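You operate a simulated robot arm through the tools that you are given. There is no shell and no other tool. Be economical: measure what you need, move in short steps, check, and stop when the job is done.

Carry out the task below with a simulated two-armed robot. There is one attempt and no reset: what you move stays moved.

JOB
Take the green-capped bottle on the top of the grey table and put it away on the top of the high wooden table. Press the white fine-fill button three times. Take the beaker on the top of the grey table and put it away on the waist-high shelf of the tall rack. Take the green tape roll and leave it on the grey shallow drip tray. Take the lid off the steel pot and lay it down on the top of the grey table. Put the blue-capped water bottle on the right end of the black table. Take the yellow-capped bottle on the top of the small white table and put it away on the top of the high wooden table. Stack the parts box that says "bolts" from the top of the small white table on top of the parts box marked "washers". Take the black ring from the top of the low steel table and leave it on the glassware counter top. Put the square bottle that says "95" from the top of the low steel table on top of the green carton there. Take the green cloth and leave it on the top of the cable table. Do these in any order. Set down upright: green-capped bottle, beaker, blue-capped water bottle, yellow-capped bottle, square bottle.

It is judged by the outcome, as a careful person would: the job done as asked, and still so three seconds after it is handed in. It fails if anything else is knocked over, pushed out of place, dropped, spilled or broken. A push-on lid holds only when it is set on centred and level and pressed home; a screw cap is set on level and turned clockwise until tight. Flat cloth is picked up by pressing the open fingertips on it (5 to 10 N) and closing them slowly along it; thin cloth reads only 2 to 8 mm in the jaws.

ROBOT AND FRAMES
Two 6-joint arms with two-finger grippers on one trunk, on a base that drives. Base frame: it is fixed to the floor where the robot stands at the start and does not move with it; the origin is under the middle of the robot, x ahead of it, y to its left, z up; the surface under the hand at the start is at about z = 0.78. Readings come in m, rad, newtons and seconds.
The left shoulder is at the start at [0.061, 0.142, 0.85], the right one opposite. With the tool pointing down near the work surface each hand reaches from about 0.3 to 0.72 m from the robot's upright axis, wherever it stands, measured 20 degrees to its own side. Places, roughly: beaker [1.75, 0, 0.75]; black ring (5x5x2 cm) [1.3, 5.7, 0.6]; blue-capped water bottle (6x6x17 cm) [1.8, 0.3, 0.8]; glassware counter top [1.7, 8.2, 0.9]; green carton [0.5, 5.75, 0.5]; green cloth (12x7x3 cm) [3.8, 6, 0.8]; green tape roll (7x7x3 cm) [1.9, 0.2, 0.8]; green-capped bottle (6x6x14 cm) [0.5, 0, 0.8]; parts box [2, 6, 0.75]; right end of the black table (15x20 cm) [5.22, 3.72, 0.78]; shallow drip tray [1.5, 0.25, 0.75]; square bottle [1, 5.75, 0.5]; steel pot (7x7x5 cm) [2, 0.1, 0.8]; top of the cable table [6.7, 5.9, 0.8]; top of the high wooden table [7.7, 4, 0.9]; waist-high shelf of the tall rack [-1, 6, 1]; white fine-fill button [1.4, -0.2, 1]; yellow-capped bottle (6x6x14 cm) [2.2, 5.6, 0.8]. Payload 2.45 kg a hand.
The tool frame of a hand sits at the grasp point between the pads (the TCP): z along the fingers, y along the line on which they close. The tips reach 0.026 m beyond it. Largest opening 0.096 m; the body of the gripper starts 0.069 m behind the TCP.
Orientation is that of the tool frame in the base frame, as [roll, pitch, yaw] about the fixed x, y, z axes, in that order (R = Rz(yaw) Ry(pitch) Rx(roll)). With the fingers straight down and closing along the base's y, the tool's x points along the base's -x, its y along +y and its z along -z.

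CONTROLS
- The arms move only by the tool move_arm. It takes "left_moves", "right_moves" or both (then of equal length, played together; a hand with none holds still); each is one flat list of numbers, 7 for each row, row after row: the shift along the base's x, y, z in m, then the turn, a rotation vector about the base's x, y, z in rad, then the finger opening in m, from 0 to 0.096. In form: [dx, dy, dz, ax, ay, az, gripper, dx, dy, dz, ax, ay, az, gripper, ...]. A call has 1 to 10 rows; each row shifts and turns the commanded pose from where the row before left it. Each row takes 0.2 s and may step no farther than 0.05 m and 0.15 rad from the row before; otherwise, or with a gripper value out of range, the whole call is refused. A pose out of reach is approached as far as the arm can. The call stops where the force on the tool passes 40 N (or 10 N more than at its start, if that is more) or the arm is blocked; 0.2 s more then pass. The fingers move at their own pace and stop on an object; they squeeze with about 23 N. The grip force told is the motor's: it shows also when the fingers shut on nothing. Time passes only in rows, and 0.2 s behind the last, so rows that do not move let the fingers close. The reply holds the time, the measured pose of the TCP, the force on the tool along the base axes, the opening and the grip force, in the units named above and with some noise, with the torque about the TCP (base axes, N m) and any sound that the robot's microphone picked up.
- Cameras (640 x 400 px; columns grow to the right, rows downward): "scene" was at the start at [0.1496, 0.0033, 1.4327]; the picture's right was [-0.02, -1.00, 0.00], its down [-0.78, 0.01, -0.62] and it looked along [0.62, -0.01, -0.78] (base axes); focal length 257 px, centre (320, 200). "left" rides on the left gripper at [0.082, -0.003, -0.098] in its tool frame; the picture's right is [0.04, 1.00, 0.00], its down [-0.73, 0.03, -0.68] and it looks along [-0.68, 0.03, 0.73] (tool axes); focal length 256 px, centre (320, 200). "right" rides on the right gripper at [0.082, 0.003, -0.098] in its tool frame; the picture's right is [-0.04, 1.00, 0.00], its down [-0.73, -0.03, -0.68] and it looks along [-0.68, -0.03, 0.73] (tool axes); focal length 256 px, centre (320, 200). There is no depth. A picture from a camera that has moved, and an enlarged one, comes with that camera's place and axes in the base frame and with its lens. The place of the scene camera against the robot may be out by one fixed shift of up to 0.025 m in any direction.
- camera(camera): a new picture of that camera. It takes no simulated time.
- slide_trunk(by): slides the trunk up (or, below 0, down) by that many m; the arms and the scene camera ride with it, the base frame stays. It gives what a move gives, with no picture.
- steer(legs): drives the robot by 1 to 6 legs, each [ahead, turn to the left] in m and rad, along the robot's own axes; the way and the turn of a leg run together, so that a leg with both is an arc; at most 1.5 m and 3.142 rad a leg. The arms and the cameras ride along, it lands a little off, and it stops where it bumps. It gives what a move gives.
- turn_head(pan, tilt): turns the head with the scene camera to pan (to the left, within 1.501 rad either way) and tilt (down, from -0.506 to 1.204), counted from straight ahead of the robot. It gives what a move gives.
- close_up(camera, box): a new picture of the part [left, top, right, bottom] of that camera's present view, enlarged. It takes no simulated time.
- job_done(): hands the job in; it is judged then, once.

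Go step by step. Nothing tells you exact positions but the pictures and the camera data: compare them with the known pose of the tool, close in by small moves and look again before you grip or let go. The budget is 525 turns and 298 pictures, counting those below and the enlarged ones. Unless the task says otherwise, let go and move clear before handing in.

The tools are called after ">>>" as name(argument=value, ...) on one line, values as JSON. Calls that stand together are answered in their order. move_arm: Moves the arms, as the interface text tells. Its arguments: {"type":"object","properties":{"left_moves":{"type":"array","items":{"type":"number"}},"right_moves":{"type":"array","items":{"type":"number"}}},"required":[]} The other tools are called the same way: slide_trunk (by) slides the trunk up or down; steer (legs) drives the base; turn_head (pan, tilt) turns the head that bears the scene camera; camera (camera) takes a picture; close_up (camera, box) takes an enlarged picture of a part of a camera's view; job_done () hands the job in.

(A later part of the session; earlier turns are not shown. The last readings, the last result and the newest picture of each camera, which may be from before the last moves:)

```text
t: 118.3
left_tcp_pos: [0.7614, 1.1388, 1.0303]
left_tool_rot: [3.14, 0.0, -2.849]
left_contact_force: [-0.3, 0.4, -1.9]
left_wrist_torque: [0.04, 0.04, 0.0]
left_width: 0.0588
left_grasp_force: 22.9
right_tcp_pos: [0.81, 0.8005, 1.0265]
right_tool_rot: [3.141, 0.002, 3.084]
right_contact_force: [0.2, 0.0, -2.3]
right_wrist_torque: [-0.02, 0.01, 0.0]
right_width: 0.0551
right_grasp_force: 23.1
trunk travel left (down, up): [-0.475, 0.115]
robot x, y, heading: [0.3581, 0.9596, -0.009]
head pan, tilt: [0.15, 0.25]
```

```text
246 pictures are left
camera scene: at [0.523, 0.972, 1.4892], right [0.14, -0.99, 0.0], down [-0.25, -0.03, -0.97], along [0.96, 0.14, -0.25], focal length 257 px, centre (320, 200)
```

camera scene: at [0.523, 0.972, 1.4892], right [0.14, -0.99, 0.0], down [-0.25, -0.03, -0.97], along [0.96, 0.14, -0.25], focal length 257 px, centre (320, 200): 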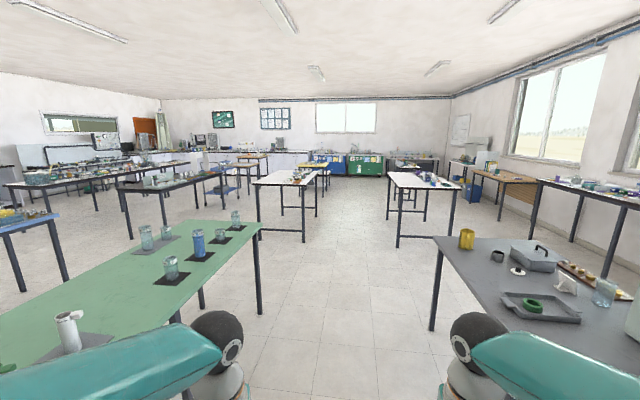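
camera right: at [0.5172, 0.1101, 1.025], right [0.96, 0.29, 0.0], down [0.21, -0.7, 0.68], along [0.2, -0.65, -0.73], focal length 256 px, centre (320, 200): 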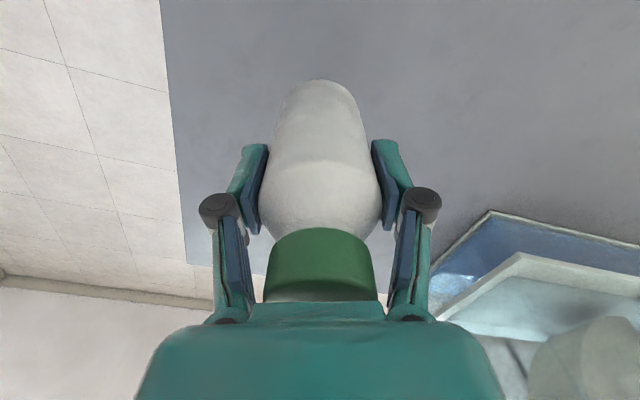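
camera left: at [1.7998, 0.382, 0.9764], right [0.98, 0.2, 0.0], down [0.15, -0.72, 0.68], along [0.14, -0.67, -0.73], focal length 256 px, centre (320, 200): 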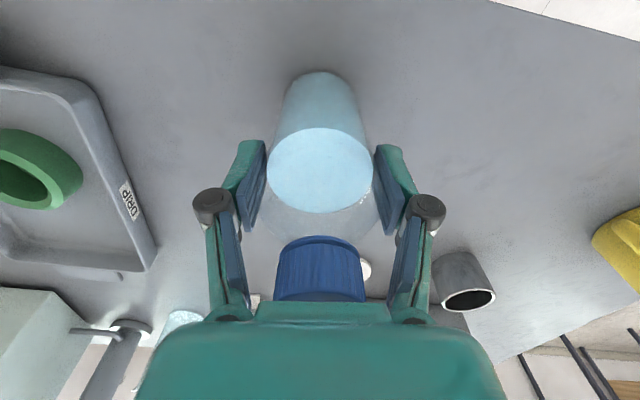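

The aisle at y≈1 is clear to x≈6; the black table's right end is ahead-left beyond the white table. Drive along.

>>> steer(legs=[[1.4, 0], [1.4, 0], [0.4, 0.0]])

>>> turn_head(pan=0.5, tilt=0.25)

>>> camera(camera="scene")

```text
t: 134.3
left_tcp_pos: [3.9852, 1.0589, 1.0305]
left_tool_rot: [3.141, -0.002, -2.872]
left_contact_force: [0.2, -0.3, -4.1]
left_wrist_torque: [-0.03, 0.04, -0.02]
left_width: 0.0587
left_grasp_force: 23.0
right_tcp_pos: [4.0275, 0.7191, 1.0265]
right_tool_rot: [-3.141, 0.0, 3.061]
right_contact_force: [0.4, -0.1, -3.1]
right_wrist_torque: [0.0, 0.04, -0.01]
right_width: 0.055
right_grasp_force: 23.2
trunk travel left (down, up): [-0.475, 0.115]
robot x, y, heading: [3.5757, 0.88, -0.04]
head pan, tilt: [0.15, 0.25]
```

```text
t: 135.1
left_tcp_pos: [3.9856, 1.0587, 1.0297]
left_tool_rot: [-3.141, 0.0, -2.874]
left_contact_force: [0.2, -0.6, -1.8]
left_wrist_torque: [-0.02, 0.0, 0.04]
left_width: 0.059
left_grasp_force: 22.5
right_tcp_pos: [4.028, 0.7191, 1.0281]
right_tool_rot: [3.141, 0.002, 3.061]
right_contact_force: [-0.9, -0.3, -2.8]
right_wrist_torque: [-0.01, 0.04, -0.01]
right_width: 0.055
right_grasp_force: 23.0
trunk travel left (down, up): [-0.475, 0.115]
robot x, y, heading: [3.5738, 0.8813, -0.036]
head pan, tilt: [0.499, 0.25]
```

```text
245 pictures are left
camera scene: at [3.7337, 0.9279, 1.4893], right [0.45, -0.89, 0.0], down [-0.22, -0.11, -0.97], along [0.87, 0.43, -0.25], focal length 257 px, centre (320, 200)
```

scene: 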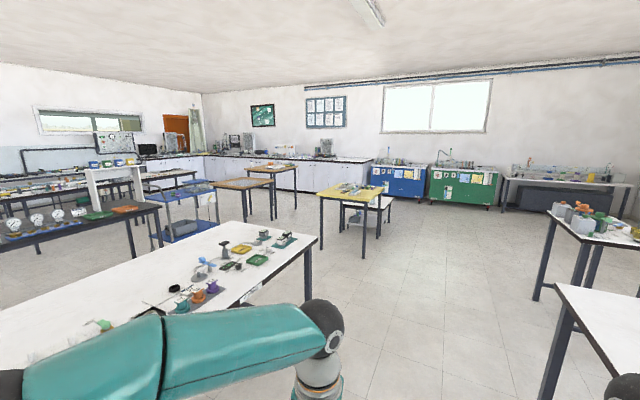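

The corridor between the white table (x<5.2) and yellow table (x>6.5) leads north to the black table's right end. Drive there.

>>> steer(legs=[[1.2, 0.06], [1.1, 0], [0, 0.75], [0, 0.8]])

>>> turn_head(pan=0.2, tilt=0.4)

>>> camera(camera="scene")

```text
t: 150.4
left_tcp_pos: [5.8035, 1.3255, 1.0303]
left_tool_rot: [-3.14, -0.001, -1.548]
left_contact_force: [-0.4, 0.1, -3.3]
left_wrist_torque: [0.02, -0.02, -0.02]
left_width: 0.0589
left_grasp_force: 22.6
right_tcp_pos: [6.1419, 1.2839, 1.0269]
right_tool_rot: [-3.14, -0.001, -1.898]
right_contact_force: [-1.0, 0.8, -2.8]
right_wrist_torque: [-0.05, -0.02, 0.02]
right_width: 0.0553
right_grasp_force: 23.0
trunk travel left (down, up): [-0.475, 0.115]
robot x, y, heading: [5.9233, 0.869, 1.322]
head pan, tilt: [0.499, 0.25]
stopped in leg 4: the robot was blocked; the commanded pose is now the measured one
```

```text
t: 151.2
left_tcp_pos: [5.8058, 1.3247, 1.0315]
left_tool_rot: [3.141, 0.001, -1.548]
left_contact_force: [0.8, 0.1, -2.8]
left_wrist_torque: [-0.07, -0.02, 0.01]
left_width: 0.059
left_grasp_force: 23.0
right_tcp_pos: [6.1434, 1.2809, 1.0284]
right_tool_rot: [-3.14, 0.0, -1.899]
right_contact_force: [0.1, -0.1, -2.7]
right_wrist_torque: [0.0, -0.01, -0.04]
right_width: 0.0552
right_grasp_force: 23.1
trunk travel left (down, up): [-0.475, 0.115]
robot x, y, heading: [5.9244, 0.866, 1.316]
head pan, tilt: [0.201, 0.4]
```

```text
244 pictures are left
camera scene: at [5.9548, 1.0256, 1.4753], right [1.0, -0.05, 0.0], down [-0.02, -0.39, -0.92], along [0.04, 0.92, -0.39], focal length 257 px, centre (320, 200)
```

scene: 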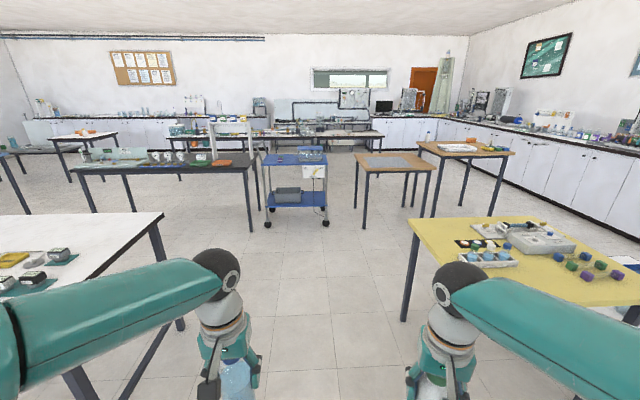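

The target end of the black table is at (5.22, 3.72), with a trolley just east of it, so I'll approach from the south side. Raise the hands a bit for safety, then drive.

>>> slide_trunk(by=0.1)

>>> steer(legs=[[0, 0.25], [1.0, 0], [0.85, 0]])

>>> steer(legs=[[0, 0.75]])

>>> turn_head(pan=-0.3, tilt=0.5)

>>> camera(camera="scene")

```text
t: 152.6
left_tcp_pos: [5.8052, 1.3243, 1.1318]
left_tool_rot: [-3.141, 0.0, -1.547]
left_contact_force: [0.0, 0.2, -3.0]
left_wrist_torque: [-0.06, 0.01, 0.01]
left_width: 0.0589
left_grasp_force: 23.5
right_tcp_pos: [6.1434, 1.2814, 1.1285]
right_tool_rot: [3.141, 0.002, -1.9]
right_contact_force: [0.1, -0.6, -3.7]
right_wrist_torque: [-0.04, -0.03, 0.01]
right_width: 0.0549
right_grasp_force: 22.3
trunk travel left (down, up): [-0.575, 0.015]
robot x, y, heading: [5.9222, 0.8659, 1.323]
head pan, tilt: [0.201, 0.4]
```

```text
t: 162.9
left_tcp_pos: [5.7108, 3.1188, 1.131]
left_tool_rot: [3.141, 0.001, -1.306]
left_contact_force: [-0.2, 0.2, -2.6]
left_wrist_torque: [0.0, 0.0, -0.02]
left_width: 0.0587
left_grasp_force: 23.0
right_tcp_pos: [6.0512, 3.1579, 1.1278]
right_tool_rot: [-3.139, 0.001, -1.656]
right_contact_force: [-0.4, 0.2, -3.3]
right_wrist_torque: [-0.03, 0.01, 0.02]
right_width: 0.0548
right_grasp_force: 22.5
trunk travel left (down, up): [-0.575, 0.015]
robot x, y, heading: [5.941, 2.7042, 1.568]
head pan, tilt: [0.201, 0.4]
```

```text
t: 165.5
left_tcp_pos: [5.4884, 2.8498, 1.1315]
left_tool_rot: [-3.141, -0.001, -0.556]
left_contact_force: [-0.2, 0.2, -2.9]
left_wrist_torque: [-0.03, 0.0, 0.0]
left_width: 0.0587
left_grasp_force: 23.9
right_tcp_pos: [5.7112, 3.1131, 1.1288]
right_tool_rot: [3.142, 0.002, -0.908]
right_contact_force: [-0.7, -0.5, -1.7]
right_wrist_torque: [-0.01, 0.0, 0.01]
right_width: 0.0547
right_grasp_force: 23.1
trunk travel left (down, up): [-0.575, 0.015]
robot x, y, heading: [5.9603, 2.7219, 2.309]
head pan, tilt: [0.201, 0.4]
```

```text
t: 166.4
left_tcp_pos: [5.4897, 2.8506, 1.1328]
left_tool_rot: [3.141, 0.0, -0.556]
left_contact_force: [-0.6, -1.3, -3.2]
left_wrist_torque: [0.02, -0.03, 0.04]
left_width: 0.0588
left_grasp_force: 22.8
right_tcp_pos: [5.711, 3.112, 1.129]
right_tool_rot: [-3.141, 0.002, -0.908]
right_contact_force: [0.5, -0.8, -2.0]
right_wrist_torque: [0.01, 0.0, -0.02]
right_width: 0.0549
right_grasp_force: 23.1
trunk travel left (down, up): [-0.575, 0.015]
robot x, y, heading: [5.9612, 2.7196, 2.313]
head pan, tilt: [-0.3, 0.499]
```

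```text
243 pictures are left
camera scene: at [5.8916, 2.8541, 1.5662], right [0.9, 0.43, 0.0], down [0.21, -0.43, -0.88], along [-0.38, 0.79, -0.48], focal length 257 px, centre (320, 200)
```

scene: 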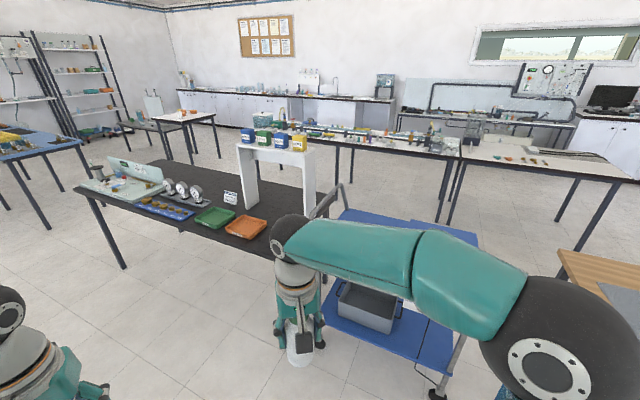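

Free space lies between the orange tray and the table end. Advance and face the target.

>>> steer(legs=[[0.62, 0], [0, -0.5]])

>>> turn_head(pan=0.2, tilt=0.8)

>>> camera(camera="scene")

>>> camera(camera="left")

```text
t: 171.6
left_tcp_pos: [5.1902, 3.5324, 1.1322]
left_tool_rot: [3.141, 0.0, -1.073]
left_contact_force: [0.7, -0.2, -3.2]
left_wrist_torque: [-0.03, -0.01, -0.05]
left_width: 0.0587
left_grasp_force: 22.6
right_tcp_pos: [5.512, 3.6499, 1.1298]
right_tool_rot: [3.14, 0.002, -1.424]
right_contact_force: [-1.1, -0.5, -2.8]
right_wrist_torque: [0.01, 0.04, 0.0]
right_width: 0.0546
right_grasp_force: 23.0
trunk travel left (down, up): [-0.575, 0.015]
robot x, y, heading: [5.5148, 3.1822, 1.795]
head pan, tilt: [-0.3, 0.499]
```

```text
t: 172.5
left_tcp_pos: [5.1907, 3.5323, 1.1332]
left_tool_rot: [-3.141, 0.001, -1.073]
left_contact_force: [1.0, 0.0, -2.4]
left_wrist_torque: [-0.05, 0.0, 0.0]
left_width: 0.0583
left_grasp_force: 23.6
right_tcp_pos: [5.5111, 3.6509, 1.1295]
right_tool_rot: [-3.141, 0.0, -1.424]
right_contact_force: [-0.1, 0.8, -1.9]
right_wrist_torque: [0.0, -0.01, -0.02]
right_width: 0.0545
right_grasp_force: 22.8
trunk travel left (down, up): [-0.575, 0.015]
robot x, y, heading: [5.5132, 3.1861, 1.798]
head pan, tilt: [0.201, 0.799]
```

```text
242 pictures are left
camera scene: at [5.4791, 3.3215, 1.5402], right [0.91, 0.41, 0.0], down [0.3, -0.65, -0.7], along [-0.29, 0.63, -0.72], focal length 257 px, centre (320, 200)
```

scene: 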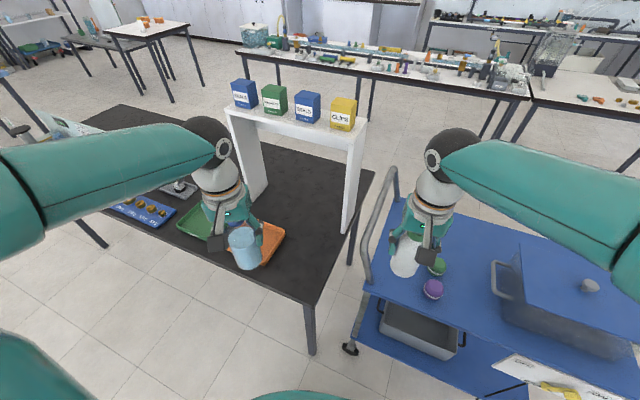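

```text
241 pictures are left
camera left: at [5.2323, 3.4625, 1.2315], right [-0.86, -0.51, 0.0], down [-0.38, 0.63, 0.68], along [-0.35, 0.58, -0.73], focal length 256 px, centre (320, 200)
```

left: 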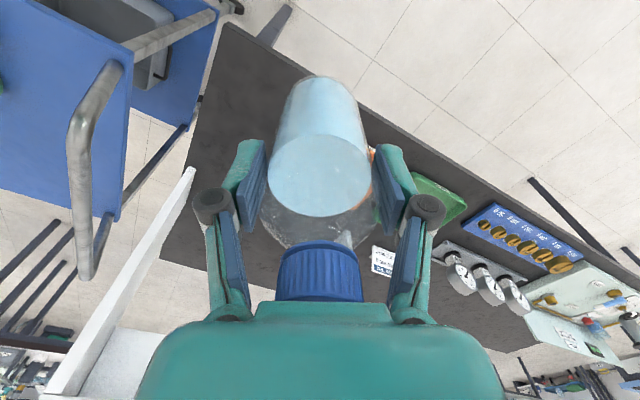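

The free spot (5.23, 3.72) is between the orange tray and the table end. Move the bottle over it.

>>> move_arm(left_moves=[0.011, 0.046, 0, 0, 0, 0, 0.04, 0.011, 0.046, 0, 0, 0, 0, 0.04, 0.011, 0.046, 0, 0, 0, 0, 0.04, 0.012, 0.046, 0, 0, 0, 0, 0.04, 0, 0, -0.04, 0, 0, 0, 0.04, 0, 0, -0.04, 0, 0, 0, 0.04, 0, 0, -0.04, 0, 0, 0, 0.04])

>>> camera(camera="left")

>>> camera(camera="scene")

```text
t: 174.1
left_tcp_pos: [5.2381, 3.7183, 1.0137]
left_tool_rot: [3.14, 0.0, -1.075]
left_contact_force: [-0.5, 0.1, -2.2]
left_wrist_torque: [-0.02, -0.06, 0.0]
left_width: 0.0588
left_grasp_force: 23.1
right_tcp_pos: [5.5111, 3.6514, 1.1304]
right_tool_rot: [-3.138, 0.001, -1.426]
right_contact_force: [-0.3, -0.9, -2.6]
right_wrist_torque: [0.0, -0.01, -0.01]
right_width: 0.0546
right_grasp_force: 22.9
trunk travel left (down, up): [-0.575, 0.015]
robot x, y, heading: [5.5114, 3.1858, 1.798]
head pan, tilt: [0.201, 0.799]
```

```text
240 pictures are left
camera left: at [5.2788, 3.6475, 1.1125], right [-0.86, -0.51, 0.0], down [-0.38, 0.63, 0.68], along [-0.35, 0.58, -0.73], focal length 256 px, centre (320, 200)
```

left: 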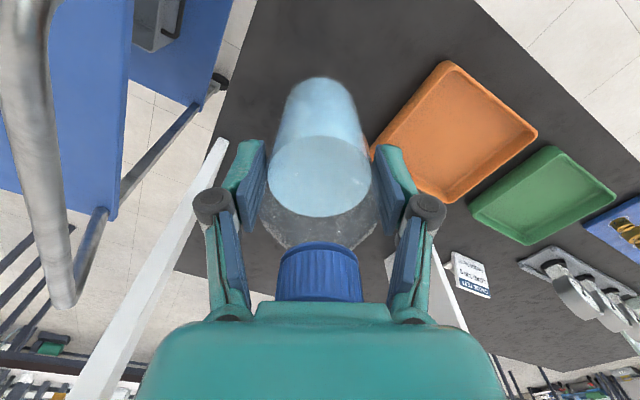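

```text
239 pictures are left
camera scene: at [5.4784, 3.3222, 1.5401], right [0.91, 0.41, 0.0], down [0.3, -0.65, -0.7], along [-0.29, 0.63, -0.72], focal length 257 px, centre (320, 200)
```

scene: 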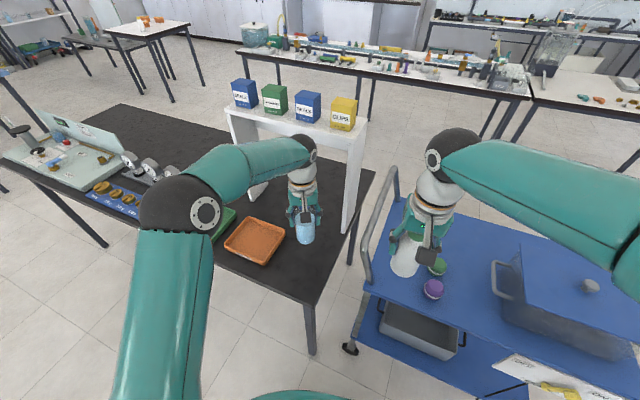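

Clear of the arch leg and tray. Lower the bottle.

>>> move_arm(left_moves=[0, 0, -0.04, 0, 0, 0, 0.04, 0, 0, -0.04, 0, 0, 0, 0.04, 0, 0, -0.03, 0, 0, 0, 0.04])

>>> move_arm(left_moves=[0, 0, -0.006, 0, 0, 0, 0.04, 0, 0, -0.004, 0, 0, 0, 0.04, 0, 0, -0.003, 0, 0, 0, 0.04])

```text
t: 174.9
left_tcp_pos: [5.2359, 3.7184, 0.9027]
left_tool_rot: [-3.141, -0.003, -1.073]
left_contact_force: [-0.6, 0.8, -2.1]
left_wrist_torque: [-0.02, -0.04, 0.0]
left_width: 0.0589
left_grasp_force: 23.1
right_tcp_pos: [5.5116, 3.6519, 1.1296]
right_tool_rot: [-3.14, 0.002, -1.425]
right_contact_force: [0.8, 0.7, -2.6]
right_wrist_torque: [-0.03, 0.0, 0.01]
right_width: 0.0547
right_grasp_force: 22.9
trunk travel left (down, up): [-0.575, 0.015]
robot x, y, heading: [5.5156, 3.1855, 1.798]
head pan, tilt: [0.201, 0.799]
```

```text
t: 175.7
left_tcp_pos: [5.2357, 3.7169, 0.8886]
left_tool_rot: [-3.141, -0.001, -1.074]
left_contact_force: [0.1, -0.3, -2.7]
left_wrist_torque: [0.01, 0.01, 0.02]
left_width: 0.0588
left_grasp_force: 23.2
right_tcp_pos: [5.5125, 3.6505, 1.129]
right_tool_rot: [-3.14, 0.004, -1.425]
right_contact_force: [-0.4, 0.0, -2.9]
right_wrist_torque: [-0.08, -0.01, 0.05]
right_width: 0.0551
right_grasp_force: 23.3
trunk travel left (down, up): [-0.575, 0.015]
robot x, y, heading: [5.5151, 3.1816, 1.798]
head pan, tilt: [0.201, 0.799]
```

>>> move_arm(left_moves=[0, 0, -0.003, 0, 0, 0, 0.04, 0, 0, -0.003, 0, 0, 0, 0.04])

>>> move_arm(left_moves=[0, 0, -0.003, 0, 0, 0, 0.04])

```text
t: 176.3
left_tcp_pos: [5.2353, 3.7169, 0.8826]
left_tool_rot: [3.141, 0.0, -1.073]
left_contact_force: [-0.7, 1.0, -2.9]
left_wrist_torque: [-0.01, 0.0, 0.0]
left_width: 0.059
left_grasp_force: 22.9
right_tcp_pos: [5.5112, 3.6506, 1.1304]
right_tool_rot: [-3.141, 0.001, -1.425]
right_contact_force: [0.0, 0.3, -2.9]
right_wrist_torque: [0.0, 0.0, 0.0]
right_width: 0.0547
right_grasp_force: 23.0
trunk travel left (down, up): [-0.575, 0.015]
robot x, y, heading: [5.5147, 3.1797, 1.798]
head pan, tilt: [0.201, 0.799]
```

```text
t: 176.7
left_tcp_pos: [5.236, 3.7173, 0.8795]
left_tool_rot: [3.141, 0.0, -1.074]
left_contact_force: [-0.6, 0.2, -2.1]
left_wrist_torque: [0.0, -0.02, -0.04]
left_width: 0.0586
left_grasp_force: 23.4
right_tcp_pos: [5.511, 3.6519, 1.1295]
right_tool_rot: [-3.14, 0.002, -1.425]
right_contact_force: [-0.1, 0.4, -2.6]
right_wrist_torque: [-0.02, -0.02, 0.02]
right_width: 0.0548
right_grasp_force: 23.0
trunk travel left (down, up): [-0.575, 0.015]
robot x, y, heading: [5.5123, 3.1822, 1.792]
head pan, tilt: [0.201, 0.799]
```

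>>> move_arm(left_moves=[0, 0, -0.002, 0, 0, 0, 0.04, 0, 0, -0.002, 0, 0, 0, 0.04, 0, 0, -0.002, 0, 0, 0, 0.04])

>>> close_up(camera="scene", box=[260, 160, 380, 320])

```text
t: 177.5
left_tcp_pos: [5.236, 3.7168, 0.8783]
left_tool_rot: [-3.141, 0.006, -1.073]
left_contact_force: [-0.8, -1.2, 18.1]
left_wrist_torque: [-0.07, 0.04, 0.01]
left_width: 0.0591
left_grasp_force: 23.6
right_tcp_pos: [5.5139, 3.6482, 1.131]
right_tool_rot: [3.141, 0.004, -1.424]
right_contact_force: [-0.2, -0.2, -1.4]
right_wrist_torque: [-0.04, 0.03, 0.02]
right_width: 0.0551
right_grasp_force: 23.2
trunk travel left (down, up): [-0.575, 0.015]
robot x, y, heading: [5.5148, 3.1841, 1.799]
head pan, tilt: [0.201, 0.799]
```

```text
2.50 times, centred on (320, 240) of scene
camera zoom: at [5.48, 3.3193, 1.5408], right [0.91, 0.41, 0.0], down [0.3, -0.65, -0.7], along [-0.29, 0.64, -0.72], focal length 643 px, centre (320, 100)
```

zoom: 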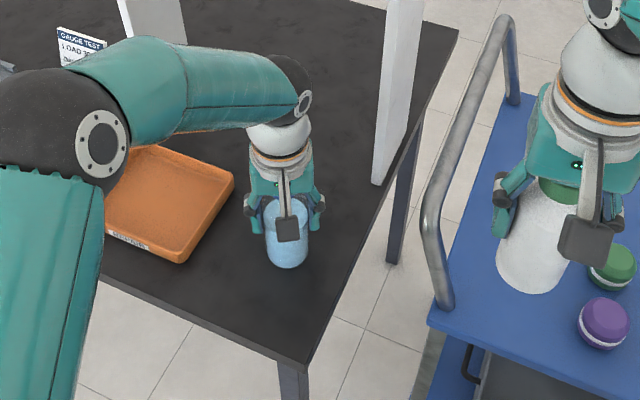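

Bottle stands on the table. Release and rise.

>>> move_arm(left_moves=[0, 0, 0.002, 0, 0, 0, 0.04, 0, 0, 0, 0, 0, 0, 0.092, 0, 0, 0, 0, 0, 0, 0.092, 0, 0, 0.04, 0, 0, 0, 0.092, 0, 0, 0.045, 0, 0, 0, 0.092, 0, 0, 0.045, 0, 0, 0, 0.092, 0, 0, 0.045, 0, 0, 0, 0.092])

>>> camera(camera="left")

```text
t: 179.1
left_tcp_pos: [5.2347, 3.7178, 1.0528]
left_tool_rot: [3.141, 0.0, -1.072]
left_contact_force: [0.5, -0.6, 0.0]
left_wrist_torque: [0.01, -0.01, -0.02]
left_width: 0.0919
left_grasp_force: 0.1
right_tcp_pos: [5.5124, 3.6502, 1.1306]
right_tool_rot: [-3.141, 0.003, -1.424]
right_contact_force: [-0.2, -0.6, -2.8]
right_wrist_torque: [-0.02, -0.01, 0.04]
right_width: 0.0546
right_grasp_force: 23.7
trunk travel left (down, up): [-0.575, 0.015]
robot x, y, heading: [5.5148, 3.1862, 1.797]
head pan, tilt: [0.201, 0.799]
```

```text
237 pictures are left
camera left: at [5.2761, 3.6468, 1.1507], right [-0.86, -0.51, 0.0], down [-0.38, 0.63, 0.68], along [-0.35, 0.58, -0.73], focal length 256 px, centre (320, 200)
```

left: 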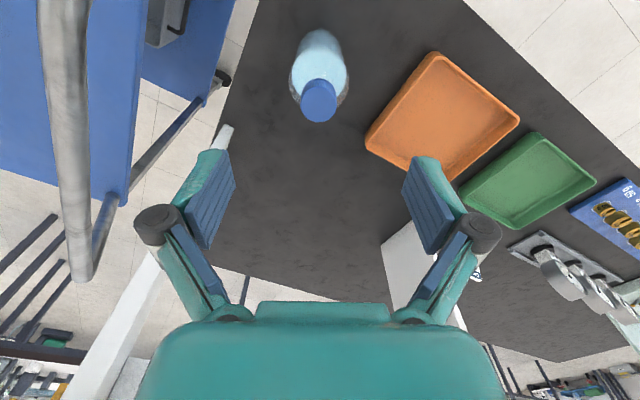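

Bottle stands well. Retract the left hand, back out, and turn east toward the high wooden table.

>>> move_arm(left_moves=[0.01, -0.045, 0.03, 0, 0, 0, 0.092, 0.01, -0.045, 0.03, 0, 0, 0, 0.05, 0.01, -0.045, 0, 0, 0, 0, 0.03, 0.01, -0.04, 0, 0, 0, 0, 0.03])

>>> steer(legs=[[-0.36, 0]])

>>> steer(legs=[[0, -0.9], [0, -0.88]])

>>> turn_head(pan=0.1, tilt=0.45)

>>> camera(camera="scene")

```text
refused: row 1 steps farther than a row can; nothing moved
```

```text
t: 181.5
left_tcp_pos: [5.3154, 3.3659, 1.0517]
left_tool_rot: [-3.14, 0.0, -1.074]
left_contact_force: [0.5, -0.2, 0.2]
left_wrist_torque: [0.04, 0.0, -0.01]
left_width: 0.0921
left_grasp_force: 0.0
right_tcp_pos: [5.5939, 3.2986, 1.1294]
right_tool_rot: [-3.14, 0.003, -1.424]
right_contact_force: [0.4, -0.6, -2.4]
right_wrist_torque: [0.0, 0.02, -0.01]
right_width: 0.0546
right_grasp_force: 22.7
trunk travel left (down, up): [-0.575, 0.015]
robot x, y, heading: [5.5959, 2.8322, 1.791]
head pan, tilt: [0.201, 0.799]
```

```text
t: 186.0
left_tcp_pos: [6.0655, 3.2137, 1.0518]
left_tool_rot: [3.138, -0.001, -2.443]
left_contact_force: [1.0, -0.9, -0.4]
left_wrist_torque: [0.09, 0.09, -0.01]
left_width: 0.0919
left_grasp_force: 0.0
right_tcp_pos: [6.0561, 2.9275, 1.129]
right_tool_rot: [3.14, -0.003, -2.794]
right_contact_force: [1.2, -0.9, -2.9]
right_wrist_torque: [0.11, 0.09, 0.02]
right_width: 0.0544
right_grasp_force: 23.0
trunk travel left (down, up): [-0.575, 0.015]
robot x, y, heading: [5.5666, 2.8916, 0.39]
head pan, tilt: [0.201, 0.799]
stopped in leg 2: the robot was blocked; the commanded pose is now the measured one
```

```text
t: 186.8
left_tcp_pos: [6.0631, 3.2157, 1.0519]
left_tool_rot: [-3.141, 0.0, -2.444]
left_contact_force: [-0.5, -0.8, -0.5]
left_wrist_torque: [0.0, 0.04, -0.02]
left_width: 0.0922
left_grasp_force: 0.1
right_tcp_pos: [6.0531, 2.9296, 1.1312]
right_tool_rot: [-3.14, 0.002, -2.791]
right_contact_force: [0.1, 0.7, -2.3]
right_wrist_torque: [-0.04, 0.01, -0.02]
right_width: 0.0546
right_grasp_force: 23.1
trunk travel left (down, up): [-0.575, 0.015]
robot x, y, heading: [5.5698, 2.8917, 0.393]
head pan, tilt: [0.099, 0.45]
```

```text
236 pictures are left
camera scene: at [5.718, 2.9624, 1.5705], right [0.47, -0.88, 0.0], down [-0.39, -0.21, -0.9], along [0.79, 0.43, -0.44], focal length 257 px, centre (320, 200)
```

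scene: 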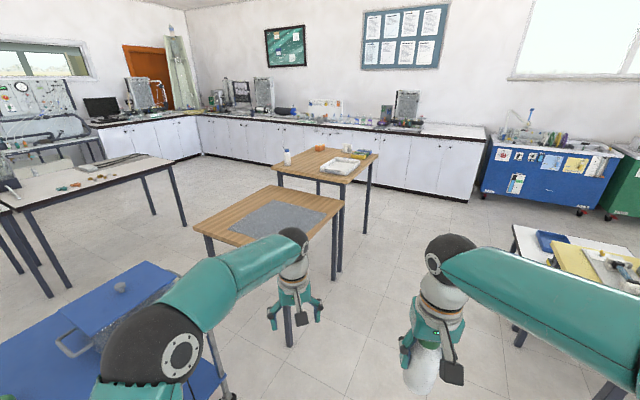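

The high wooden table is ahead with a few things on it. I'll drive east along its south side, then look closely.

>>> steer(legs=[[0, -0.34], [1.0, 0], [0.95, 0]])

>>> steer(legs=[[0, 0.75], [0, 0.75]])

>>> turn_head(pan=0.0, tilt=0.6)

>>> camera(camera="scene")

```text
t: 197.9
left_tcp_pos: [8.1, 3.1338, 1.0529]
left_tool_rot: [-3.141, -0.002, -2.785]
left_contact_force: [-0.3, 0.2, 0.0]
left_wrist_torque: [-0.03, 0.02, -0.02]
left_width: 0.0918
left_grasp_force: 0.0
right_tcp_pos: [7.9926, 2.8679, 1.1305]
right_tool_rot: [-3.141, 0.0, -3.136]
right_contact_force: [0.3, -0.5, -3.8]
right_wrist_torque: [0.0, 0.02, 0.02]
right_width: 0.0546
right_grasp_force: 22.8
trunk travel left (down, up): [-0.575, 0.015]
robot x, y, heading: [7.519, 2.9952, 0.045]
head pan, tilt: [0.099, 0.45]
```

```text
t: 202.5
left_tcp_pos: [7.4682, 3.5945, 1.0527]
left_tool_rot: [-3.137, -0.002, -1.366]
left_contact_force: [-0.3, 1.1, -0.8]
left_wrist_torque: [-0.06, -0.13, 0.0]
left_width: 0.092
left_grasp_force: 0.0
right_tcp_pos: [7.7149, 3.448, 1.1324]
right_tool_rot: [-3.138, 0.0, -1.716]
right_contact_force: [-1.5, 0.2, -3.1]
right_wrist_torque: [-0.07, -0.11, -0.01]
right_width: 0.0542
right_grasp_force: 23.0
trunk travel left (down, up): [-0.575, 0.015]
robot x, y, heading: [7.5896, 2.9936, 1.505]
head pan, tilt: [0.099, 0.45]
stopped in leg 2: the robot was blocked; the commanded pose is now the measured one
```

```text
t: 203.2
left_tcp_pos: [7.472, 3.5921, 1.0546]
left_tool_rot: [-3.141, 0.0, -1.368]
left_contact_force: [0.3, 1.1, -0.9]
left_wrist_torque: [0.01, -0.01, -0.02]
left_width: 0.0919
left_grasp_force: 0.1
right_tcp_pos: [7.7198, 3.4474, 1.1329]
right_tool_rot: [-3.139, 0.0, -1.718]
right_contact_force: [0.3, 0.0, -2.6]
right_wrist_torque: [0.02, 0.04, -0.02]
right_width: 0.0543
right_grasp_force: 22.8
trunk travel left (down, up): [-0.575, 0.015]
robot x, y, heading: [7.5865, 2.9896, 1.497]
head pan, tilt: [0.0, 0.6]
```

```text
235 pictures are left
camera scene: at [7.6133, 3.1452, 1.5571], right [1.0, -0.07, 0.0], down [-0.04, -0.56, -0.83], along [0.06, 0.82, -0.56], focal length 257 px, centre (320, 200)
```

scene: 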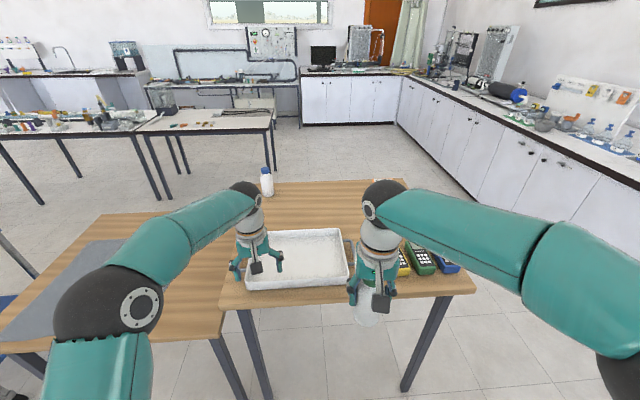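

Let me pull the hands back to see the table top.

>>> move_arm(left_moves=[-0.03, -0.03, 0.02, 0, 0, 0, 0.05, -0.03, -0.03, 0.02, 0, 0, 0, 0.05, -0.03, -0.03, 0.02, 0, 0, 0, 0.05, -0.03, -0.03, 0.02, 0, 0, 0, 0.05], right_moves=[0.04, -0.02, 0, 0, 0, 0, 0.04, 0.04, -0.02, 0, 0, 0, 0, 0.04, 0.04, -0.02, 0, 0, 0, 0, 0.04, 0.04, -0.02, 0, 0, 0, 0, 0.04])

>>> close_up(camera="scene", box=[200, 150, 520, 350])

```text
t: 204.2
left_tcp_pos: [7.3537, 3.4693, 1.1356]
left_tool_rot: [-3.139, 0.001, -1.369]
left_contact_force: [0.3, -0.7, -0.1]
left_wrist_torque: [0.02, 0.01, -0.02]
left_width: 0.0502
left_grasp_force: 0.1
right_tcp_pos: [7.88, 3.363, 1.132]
right_tool_rot: [-3.139, 0.004, -1.716]
right_contact_force: [-0.2, -0.6, -2.3]
right_wrist_torque: [-0.01, -0.01, -0.01]
right_width: 0.0546
right_grasp_force: 22.7
trunk travel left (down, up): [-0.575, 0.015]
robot x, y, heading: [7.5867, 2.9906, 1.501]
head pan, tilt: [0.0, 0.6]
```

```text
2.00 times, centred on (360, 250) of scene
camera zoom: at [7.6129, 3.1426, 1.5574], right [1.0, -0.07, 0.0], down [-0.04, -0.56, -0.83], along [0.06, 0.82, -0.56], focal length 515 px, centre (240, 100)
```

zoom: 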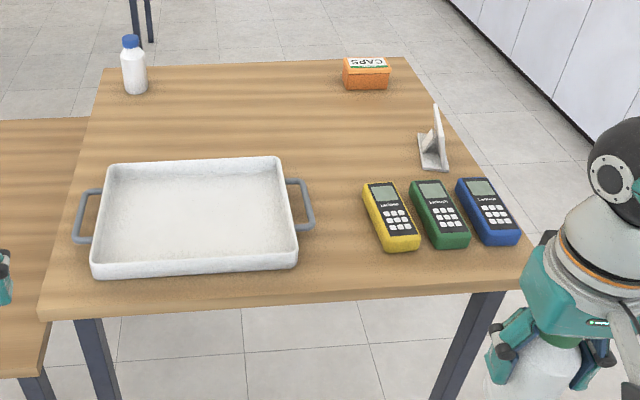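

There's a clear spot at about (7.86, 3.90), between the tray's back corner, the meters and the stand. Move closer.

>>> steer(legs=[[0, -0.15], [0.28, 0], [0, 0.2]])

>>> camera(camera="scene")

```text
t: 207.7
left_tcp_pos: [7.3844, 3.7309, 1.1353]
left_tool_rot: [-3.141, 0.0, -1.314]
left_contact_force: [-0.4, 0.3, -0.1]
left_wrist_torque: [-0.01, -0.01, -0.02]
left_width: 0.0503
left_grasp_force: 0.1
right_tcp_pos: [7.9174, 3.652, 1.1315]
right_tool_rot: [-3.14, 0.002, -1.664]
right_contact_force: [-0.3, -1.2, -3.2]
right_wrist_torque: [-0.03, 0.0, 0.0]
right_width: 0.054
right_grasp_force: 23.2
trunk travel left (down, up): [-0.575, 0.015]
robot x, y, heading: [7.6596, 3.2695, 1.559]
head pan, tilt: [0.0, 0.6]
```

```text
233 pictures are left
camera scene: at [7.6749, 3.4173, 1.5572], right [1.0, -0.01, 0.0], down [-0.01, -0.57, -0.82], along [0.01, 0.82, -0.57], focal length 257 px, centre (320, 200)
```

scene: 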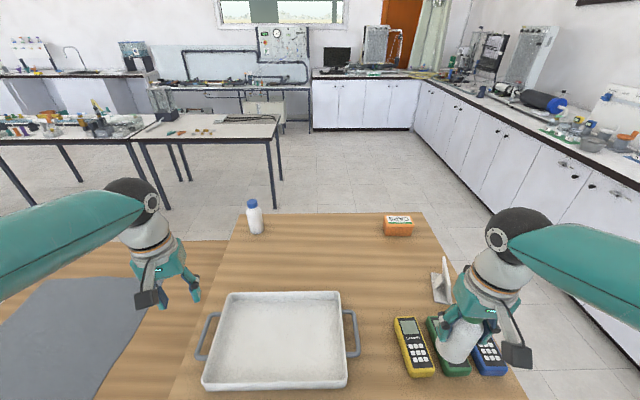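

>>> move_arm(right_moves=[-0.03, 0.035, 0, 0, 0, 0, 0.04, -0.027, 0.04, 0, 0, 0, 0, 0.04, 0, 0.045, 0, 0, 0, 0, 0.04, 0, 0.045, 0, 0, 0, 0, 0.04, 0, 0.045, 0, 0, 0, 0, 0.04, 0, 0.035, 0, 0, 0, 0, 0.04])

>>> camera(camera="right")

>>> camera(camera="scene")

```text
t: 209.1
left_tcp_pos: [7.386, 3.732, 1.1352]
left_tool_rot: [3.141, -0.002, -1.314]
left_contact_force: [-0.3, 0.6, 0.2]
left_wrist_torque: [-0.04, -0.02, 0.01]
left_width: 0.0503
left_grasp_force: 0.1
right_tcp_pos: [7.858, 3.8919, 1.1263]
right_tool_rot: [-3.139, -0.005, -1.662]
right_contact_force: [0.5, -0.2, -2.2]
right_wrist_torque: [-0.02, -0.01, 0.01]
right_width: 0.0544
right_grasp_force: 23.2
right hand out of reach, approached as far as the arm can: row 6
trunk travel left (down, up): [-0.575, 0.015]
robot x, y, heading: [7.6574, 3.2662, 1.555]
head pan, tilt: [0.0, 0.6]
```

```text
232 pictures are left
camera right: at [7.8478, 3.8115, 1.2244], right [-0.99, 0.13, 0.0], down [0.1, 0.73, 0.68], along [0.09, 0.67, -0.74], focal length 256 px, centre (320, 200)
```

right: 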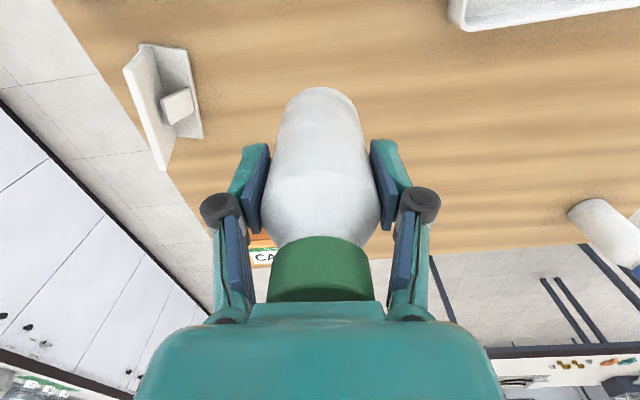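

```text
231 pictures are left
camera scene: at [7.6748, 3.4199, 1.5569], right [1.0, -0.01, 0.0], down [-0.01, -0.57, -0.82], along [0.01, 0.82, -0.57], focal length 257 px, centre (320, 200)
```

scene: 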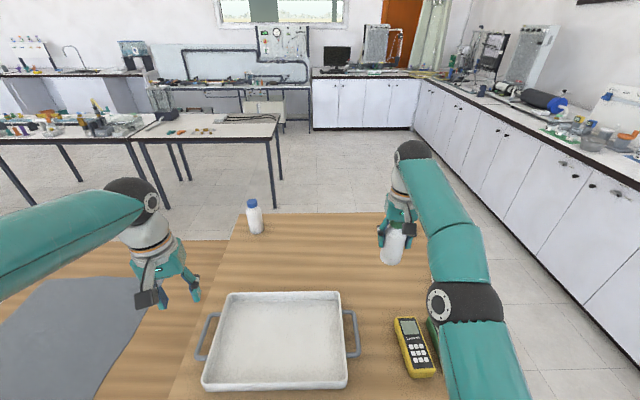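

Lots of space below. Lower the green bottle.

>>> move_arm(right_moves=[0, 0, -0.045, 0, 0, 0, 0.04, 0, 0, -0.045, 0, 0, 0, 0.04, 0, 0, -0.03, 0, 0, 0, 0.04, 0, 0, -0.01, 0, 0, 0, 0.04])

>>> camera(camera="right")

```text
t: 210.1
left_tcp_pos: [7.3854, 3.7312, 1.1357]
left_tool_rot: [-3.14, 0.0, -1.313]
left_contact_force: [0.6, -0.6, -0.2]
left_wrist_torque: [-0.02, 0.04, 0.0]
left_width: 0.0498
left_grasp_force: 0.1
right_tcp_pos: [7.8597, 3.8901, 0.9989]
right_tool_rot: [-3.14, -0.001, -1.662]
right_contact_force: [-0.3, -0.4, -2.3]
right_wrist_torque: [-0.01, -0.01, -0.02]
right_width: 0.0544
right_grasp_force: 23.3
trunk travel left (down, up): [-0.575, 0.015]
robot x, y, heading: [7.6609, 3.263, 1.561]
head pan, tilt: [0.0, 0.6]
```

```text
230 pictures are left
camera right: at [7.8492, 3.8094, 1.0963], right [-0.99, 0.13, 0.0], down [0.1, 0.73, 0.68], along [0.09, 0.67, -0.73], focal length 256 px, centre (320, 200)
```

right: 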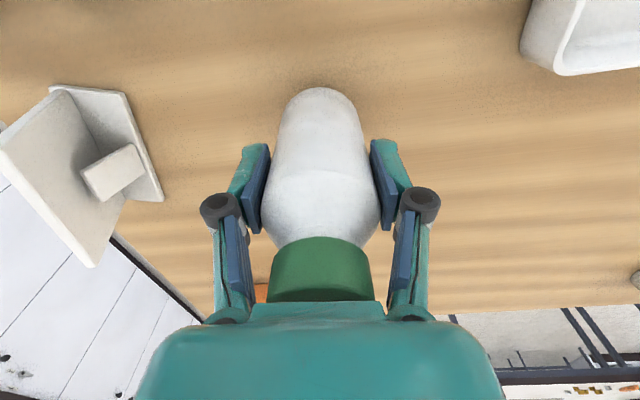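

>>> move_arm(right_moves=[0, 0, -0.003, 0, 0, 0, 0.04, 0, 0, -0.003, 0, 0, 0, 0.04, 0, 0, -0.003, 0, 0, 0, 0.04])

>>> move_arm(right_moves=[0, 0, -0.002, 0, 0, 0, 0.04, 0, 0, -0.002, 0, 0, 0, 0.04, 0, 0, -0.002, 0, 0, 0, 0.04])

```text
t: 210.9
left_tcp_pos: [7.3867, 3.7308, 1.1352]
left_tool_rot: [3.14, -0.001, -1.313]
left_contact_force: [-0.8, -0.7, -0.4]
left_wrist_torque: [-0.01, -0.01, 0.0]
left_width: 0.05
left_grasp_force: 0.1
right_tcp_pos: [7.8593, 3.8914, 0.9884]
right_tool_rot: [-3.141, -0.001, -1.664]
right_contact_force: [-0.7, 0.2, -2.5]
right_wrist_torque: [-0.02, -0.01, 0.03]
right_width: 0.0544
right_grasp_force: 23.0
trunk travel left (down, up): [-0.575, 0.015]
robot x, y, heading: [7.6603, 3.2587, 1.556]
head pan, tilt: [0.0, 0.6]
```

```text
t: 211.7
left_tcp_pos: [7.3856, 3.7308, 1.1347]
left_tool_rot: [-3.14, 0.001, -1.315]
left_contact_force: [0.6, -0.3, -0.1]
left_wrist_torque: [-0.01, 0.03, 0.02]
left_width: 0.0499
left_grasp_force: 0.0
right_tcp_pos: [7.8596, 3.8909, 0.9847]
right_tool_rot: [-3.14, -0.001, -1.663]
right_contact_force: [0.4, -0.1, -2.3]
right_wrist_torque: [-0.01, 0.03, -0.04]
right_width: 0.0544
right_grasp_force: 22.6
trunk travel left (down, up): [-0.575, 0.015]
robot x, y, heading: [7.6604, 3.2641, 1.557]
head pan, tilt: [0.0, 0.6]
```

>>> move_arm(right_moves=[0, 0, -0.002, 0, 0, 0, 0.04, 0, 0, -0.002, 0, 0, 0, 0.04, 0, 0, -0.002, 0, 0, 0, 0.04])

>>> move_arm(right_moves=[0, 0, -0.002, 0, 0, 0, 0.04, 0, 0, -0.002, 0, 0, 0, 0.04])

>>> close_up(camera="scene", box=[320, 180, 480, 320])

```text
t: 212.5
left_tcp_pos: [7.3856, 3.7308, 1.1353]
left_tool_rot: [-3.141, 0.001, -1.313]
left_contact_force: [0.5, -0.5, -0.1]
left_wrist_torque: [-0.02, 0.04, 0.02]
left_width: 0.0499
left_grasp_force: 0.0
right_tcp_pos: [7.8577, 3.8908, 0.9776]
right_tool_rot: [-3.141, -0.002, -1.665]
right_contact_force: [-0.2, -0.1, -2.0]
right_wrist_torque: [-0.03, 0.03, 0.02]
right_width: 0.0544
right_grasp_force: 23.0
trunk travel left (down, up): [-0.575, 0.015]
robot x, y, heading: [7.66, 3.2645, 1.556]
head pan, tilt: [0.0, 0.6]
```

```text
t: 213.1
left_tcp_pos: [7.3856, 3.7295, 1.1359]
left_tool_rot: [-3.138, 0.003, -1.315]
left_contact_force: [-0.3, 0.0, 0.6]
left_wrist_torque: [0.02, 0.01, 0.0]
left_width: 0.0499
left_grasp_force: 0.1
right_tcp_pos: [7.8598, 3.8913, 0.9773]
right_tool_rot: [3.14, 0.005, -1.663]
right_contact_force: [0.5, -1.6, 11.5]
right_wrist_torque: [-0.08, 0.16, 0.07]
right_width: 0.0541
right_grasp_force: 23.3
trunk travel left (down, up): [-0.575, 0.015]
robot x, y, heading: [7.6614, 3.2608, 1.556]
head pan, tilt: [0.0, 0.6]
```

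```text
2.86 times, centred on (400, 250) of scene
camera zoom: at [7.6749, 3.4161, 1.5576], right [1.0, -0.01, 0.0], down [-0.01, -0.56, -0.83], along [0.01, 0.83, -0.56], focal length 735 px, centre (91, 57)
```

zoom: 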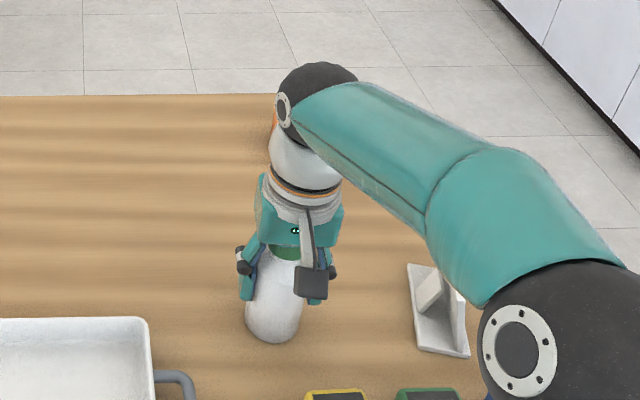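

Contact felt. Release and rise straight up.

>>> move_arm(right_moves=[0, 0, 0.001, 0, 0, 0, 0.04, 0, 0, 0, 0, 0, 0, 0.09, 0, 0, 0, 0, 0, 0, 0.09, 0, 0, 0.04, 0, 0, 0, 0.09, 0, 0, 0.045, 0, 0, 0, 0.09, 0, 0, 0.045, 0, 0, 0, 0.09, 0, -0.03, 0.03, 0, 0, 0, 0.09])

>>> camera(camera="right")

```text
t: 214.7
left_tcp_pos: [7.3857, 3.7281, 1.1366]
left_tool_rot: [-3.141, 0.002, -1.315]
left_contact_force: [-0.2, -0.5, -0.4]
left_wrist_torque: [0.04, -0.01, 0.0]
left_width: 0.0501
left_grasp_force: 0.0
right_tcp_pos: [7.8593, 3.8572, 1.1363]
right_tool_rot: [-3.14, 0.002, -1.662]
right_contact_force: [0.0, -1.3, 0.6]
right_wrist_torque: [0.02, -0.01, 0.01]
right_width: 0.0902
right_grasp_force: 0.1
trunk travel left (down, up): [-0.575, 0.015]
robot x, y, heading: [7.6589, 3.2611, 1.557]
head pan, tilt: [0.0, 0.6]
```

```text
228 pictures are left
camera right: at [7.8484, 3.7763, 1.2336], right [-0.99, 0.13, 0.0], down [0.1, 0.73, 0.68], along [0.09, 0.67, -0.73], focal length 256 px, centre (320, 200)
```

right: 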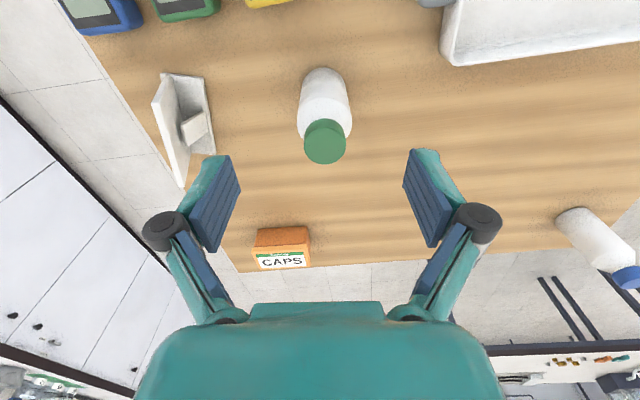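

Green bottle is placed. Retract, back up and head west.

>>> move_arm(right_moves=[0, -0.045, 0, 0, 0, 0, 0.06, 0, -0.045, 0, 0, 0, 0, 0.05, 0, -0.045, 0, 0, 0, 0, 0.05, 0, -0.04, 0, 0, 0, 0, 0.05])

>>> steer(legs=[[-0.28, 0], [0, 0.8], [0, 0.78]])

>>> turn_head(pan=0.0, tilt=0.4)

>>> camera(camera="scene")

```text
t: 215.7
left_tcp_pos: [7.3849, 3.7293, 1.1363]
left_tool_rot: [-3.141, 0.002, -1.315]
left_contact_force: [-0.1, 0.4, -0.2]
left_wrist_torque: [-0.01, 0.02, 0.03]
left_width: 0.0498
left_grasp_force: 0.1
right_tcp_pos: [7.8573, 3.6861, 1.137]
right_tool_rot: [3.141, 0.001, -1.662]
right_contact_force: [-0.6, -0.1, 0.8]
right_wrist_torque: [0.01, 0.01, -0.02]
right_width: 0.0502
right_grasp_force: 0.1
trunk travel left (down, up): [-0.575, 0.015]
robot x, y, heading: [7.6628, 3.2622, 1.557]
head pan, tilt: [0.0, 0.6]
```

```text
t: 221.8
left_tcp_pos: [7.1509, 2.7753, 1.1349]
left_tool_rot: [-3.136, -0.001, 0.127]
left_contact_force: [-0.3, -0.8, -1.3]
left_wrist_torque: [0.06, 0.01, -0.03]
left_width: 0.0502
left_grasp_force: 0.1
right_tcp_pos: [7.2556, 3.2402, 1.138]
right_tool_rot: [-3.136, 0.001, -0.221]
right_contact_force: [-0.8, -1.4, 1.2]
right_wrist_torque: [0.1, -0.05, -0.01]
right_width: 0.0502
right_grasp_force: 0.1
trunk travel left (down, up): [-0.575, 0.015]
robot x, y, heading: [7.6623, 3.0403, 3.035]
head pan, tilt: [0.0, 0.6]
stopped in leg 3: the robot was blocked; the commanded pose is now the measured one
```

```text
t: 222.6
left_tcp_pos: [7.1533, 2.7783, 1.1362]
left_tool_rot: [-3.14, 0.001, 0.128]
left_contact_force: [0.1, 0.0, -0.6]
left_wrist_torque: [0.0, 0.03, 0.03]
left_width: 0.0499
left_grasp_force: 0.1
right_tcp_pos: [7.2568, 3.2424, 1.1381]
right_tool_rot: [-3.141, 0.002, -0.221]
right_contact_force: [0.7, 0.6, -0.2]
right_wrist_torque: [-0.01, 0.03, 0.02]
right_width: 0.0498
right_grasp_force: 0.0
trunk travel left (down, up): [-0.575, 0.015]
robot x, y, heading: [7.6636, 3.0424, 3.034]
head pan, tilt: [0.0, 0.4]
```

```text
227 pictures are left
camera scene: at [7.5227, 3.066, 1.5753], right [0.11, 0.99, 0.0], down [0.39, -0.04, -0.92], along [-0.92, 0.1, -0.39], focal length 257 px, centre (320, 200)
```

scene: 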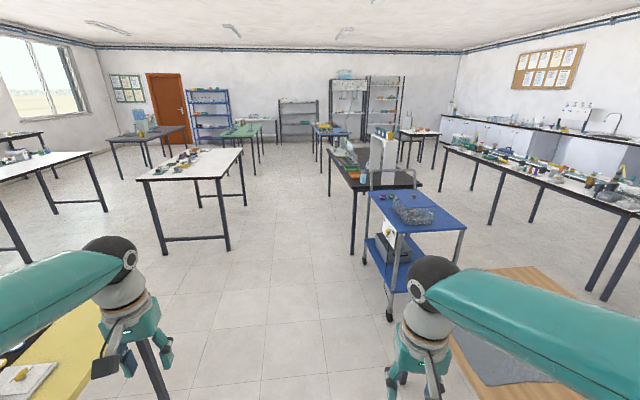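

Clear corridor west. Drive along y≈3.05 past the black table.

>>> steer(legs=[[0, 0.1], [1.5, 0], [0.8, 0]])

>>> camera(camera="scene")

```text
t: 234.8
left_tcp_pos: [4.8365, 2.8164, 1.1371]
left_tool_rot: [-3.14, -0.001, 0.199]
left_contact_force: [-0.2, 0.7, -0.2]
left_wrist_torque: [0.0, -0.01, 0.03]
left_width: 0.0502
left_grasp_force: 0.1
right_tcp_pos: [4.9062, 3.2862, 1.1373]
right_tool_rot: [-3.138, 0.001, -0.15]
right_contact_force: [0.0, 0.5, -0.4]
right_wrist_torque: [0.03, -0.05, -0.01]
right_width: 0.0497
right_grasp_force: 0.1
trunk travel left (down, up): [-0.575, 0.015]
robot x, y, heading: [5.3243, 3.1138, 3.104]
head pan, tilt: [0.0, 0.4]
```

```text
226 pictures are left
camera scene: at [5.1844, 3.1263, 1.5752], right [0.04, 1.0, 0.0], down [0.39, -0.01, -0.92], along [-0.92, 0.04, -0.39], focal length 257 px, centre (320, 200)
```

scene: 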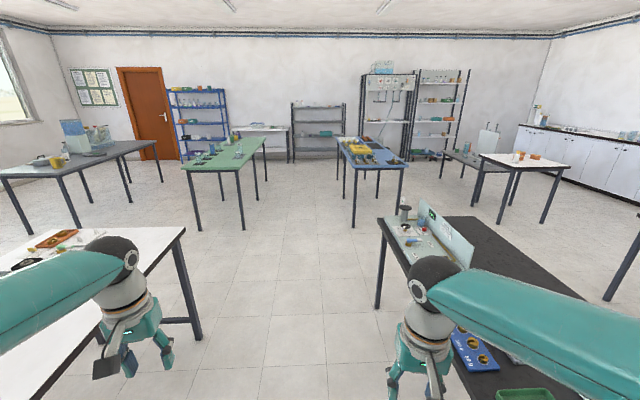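

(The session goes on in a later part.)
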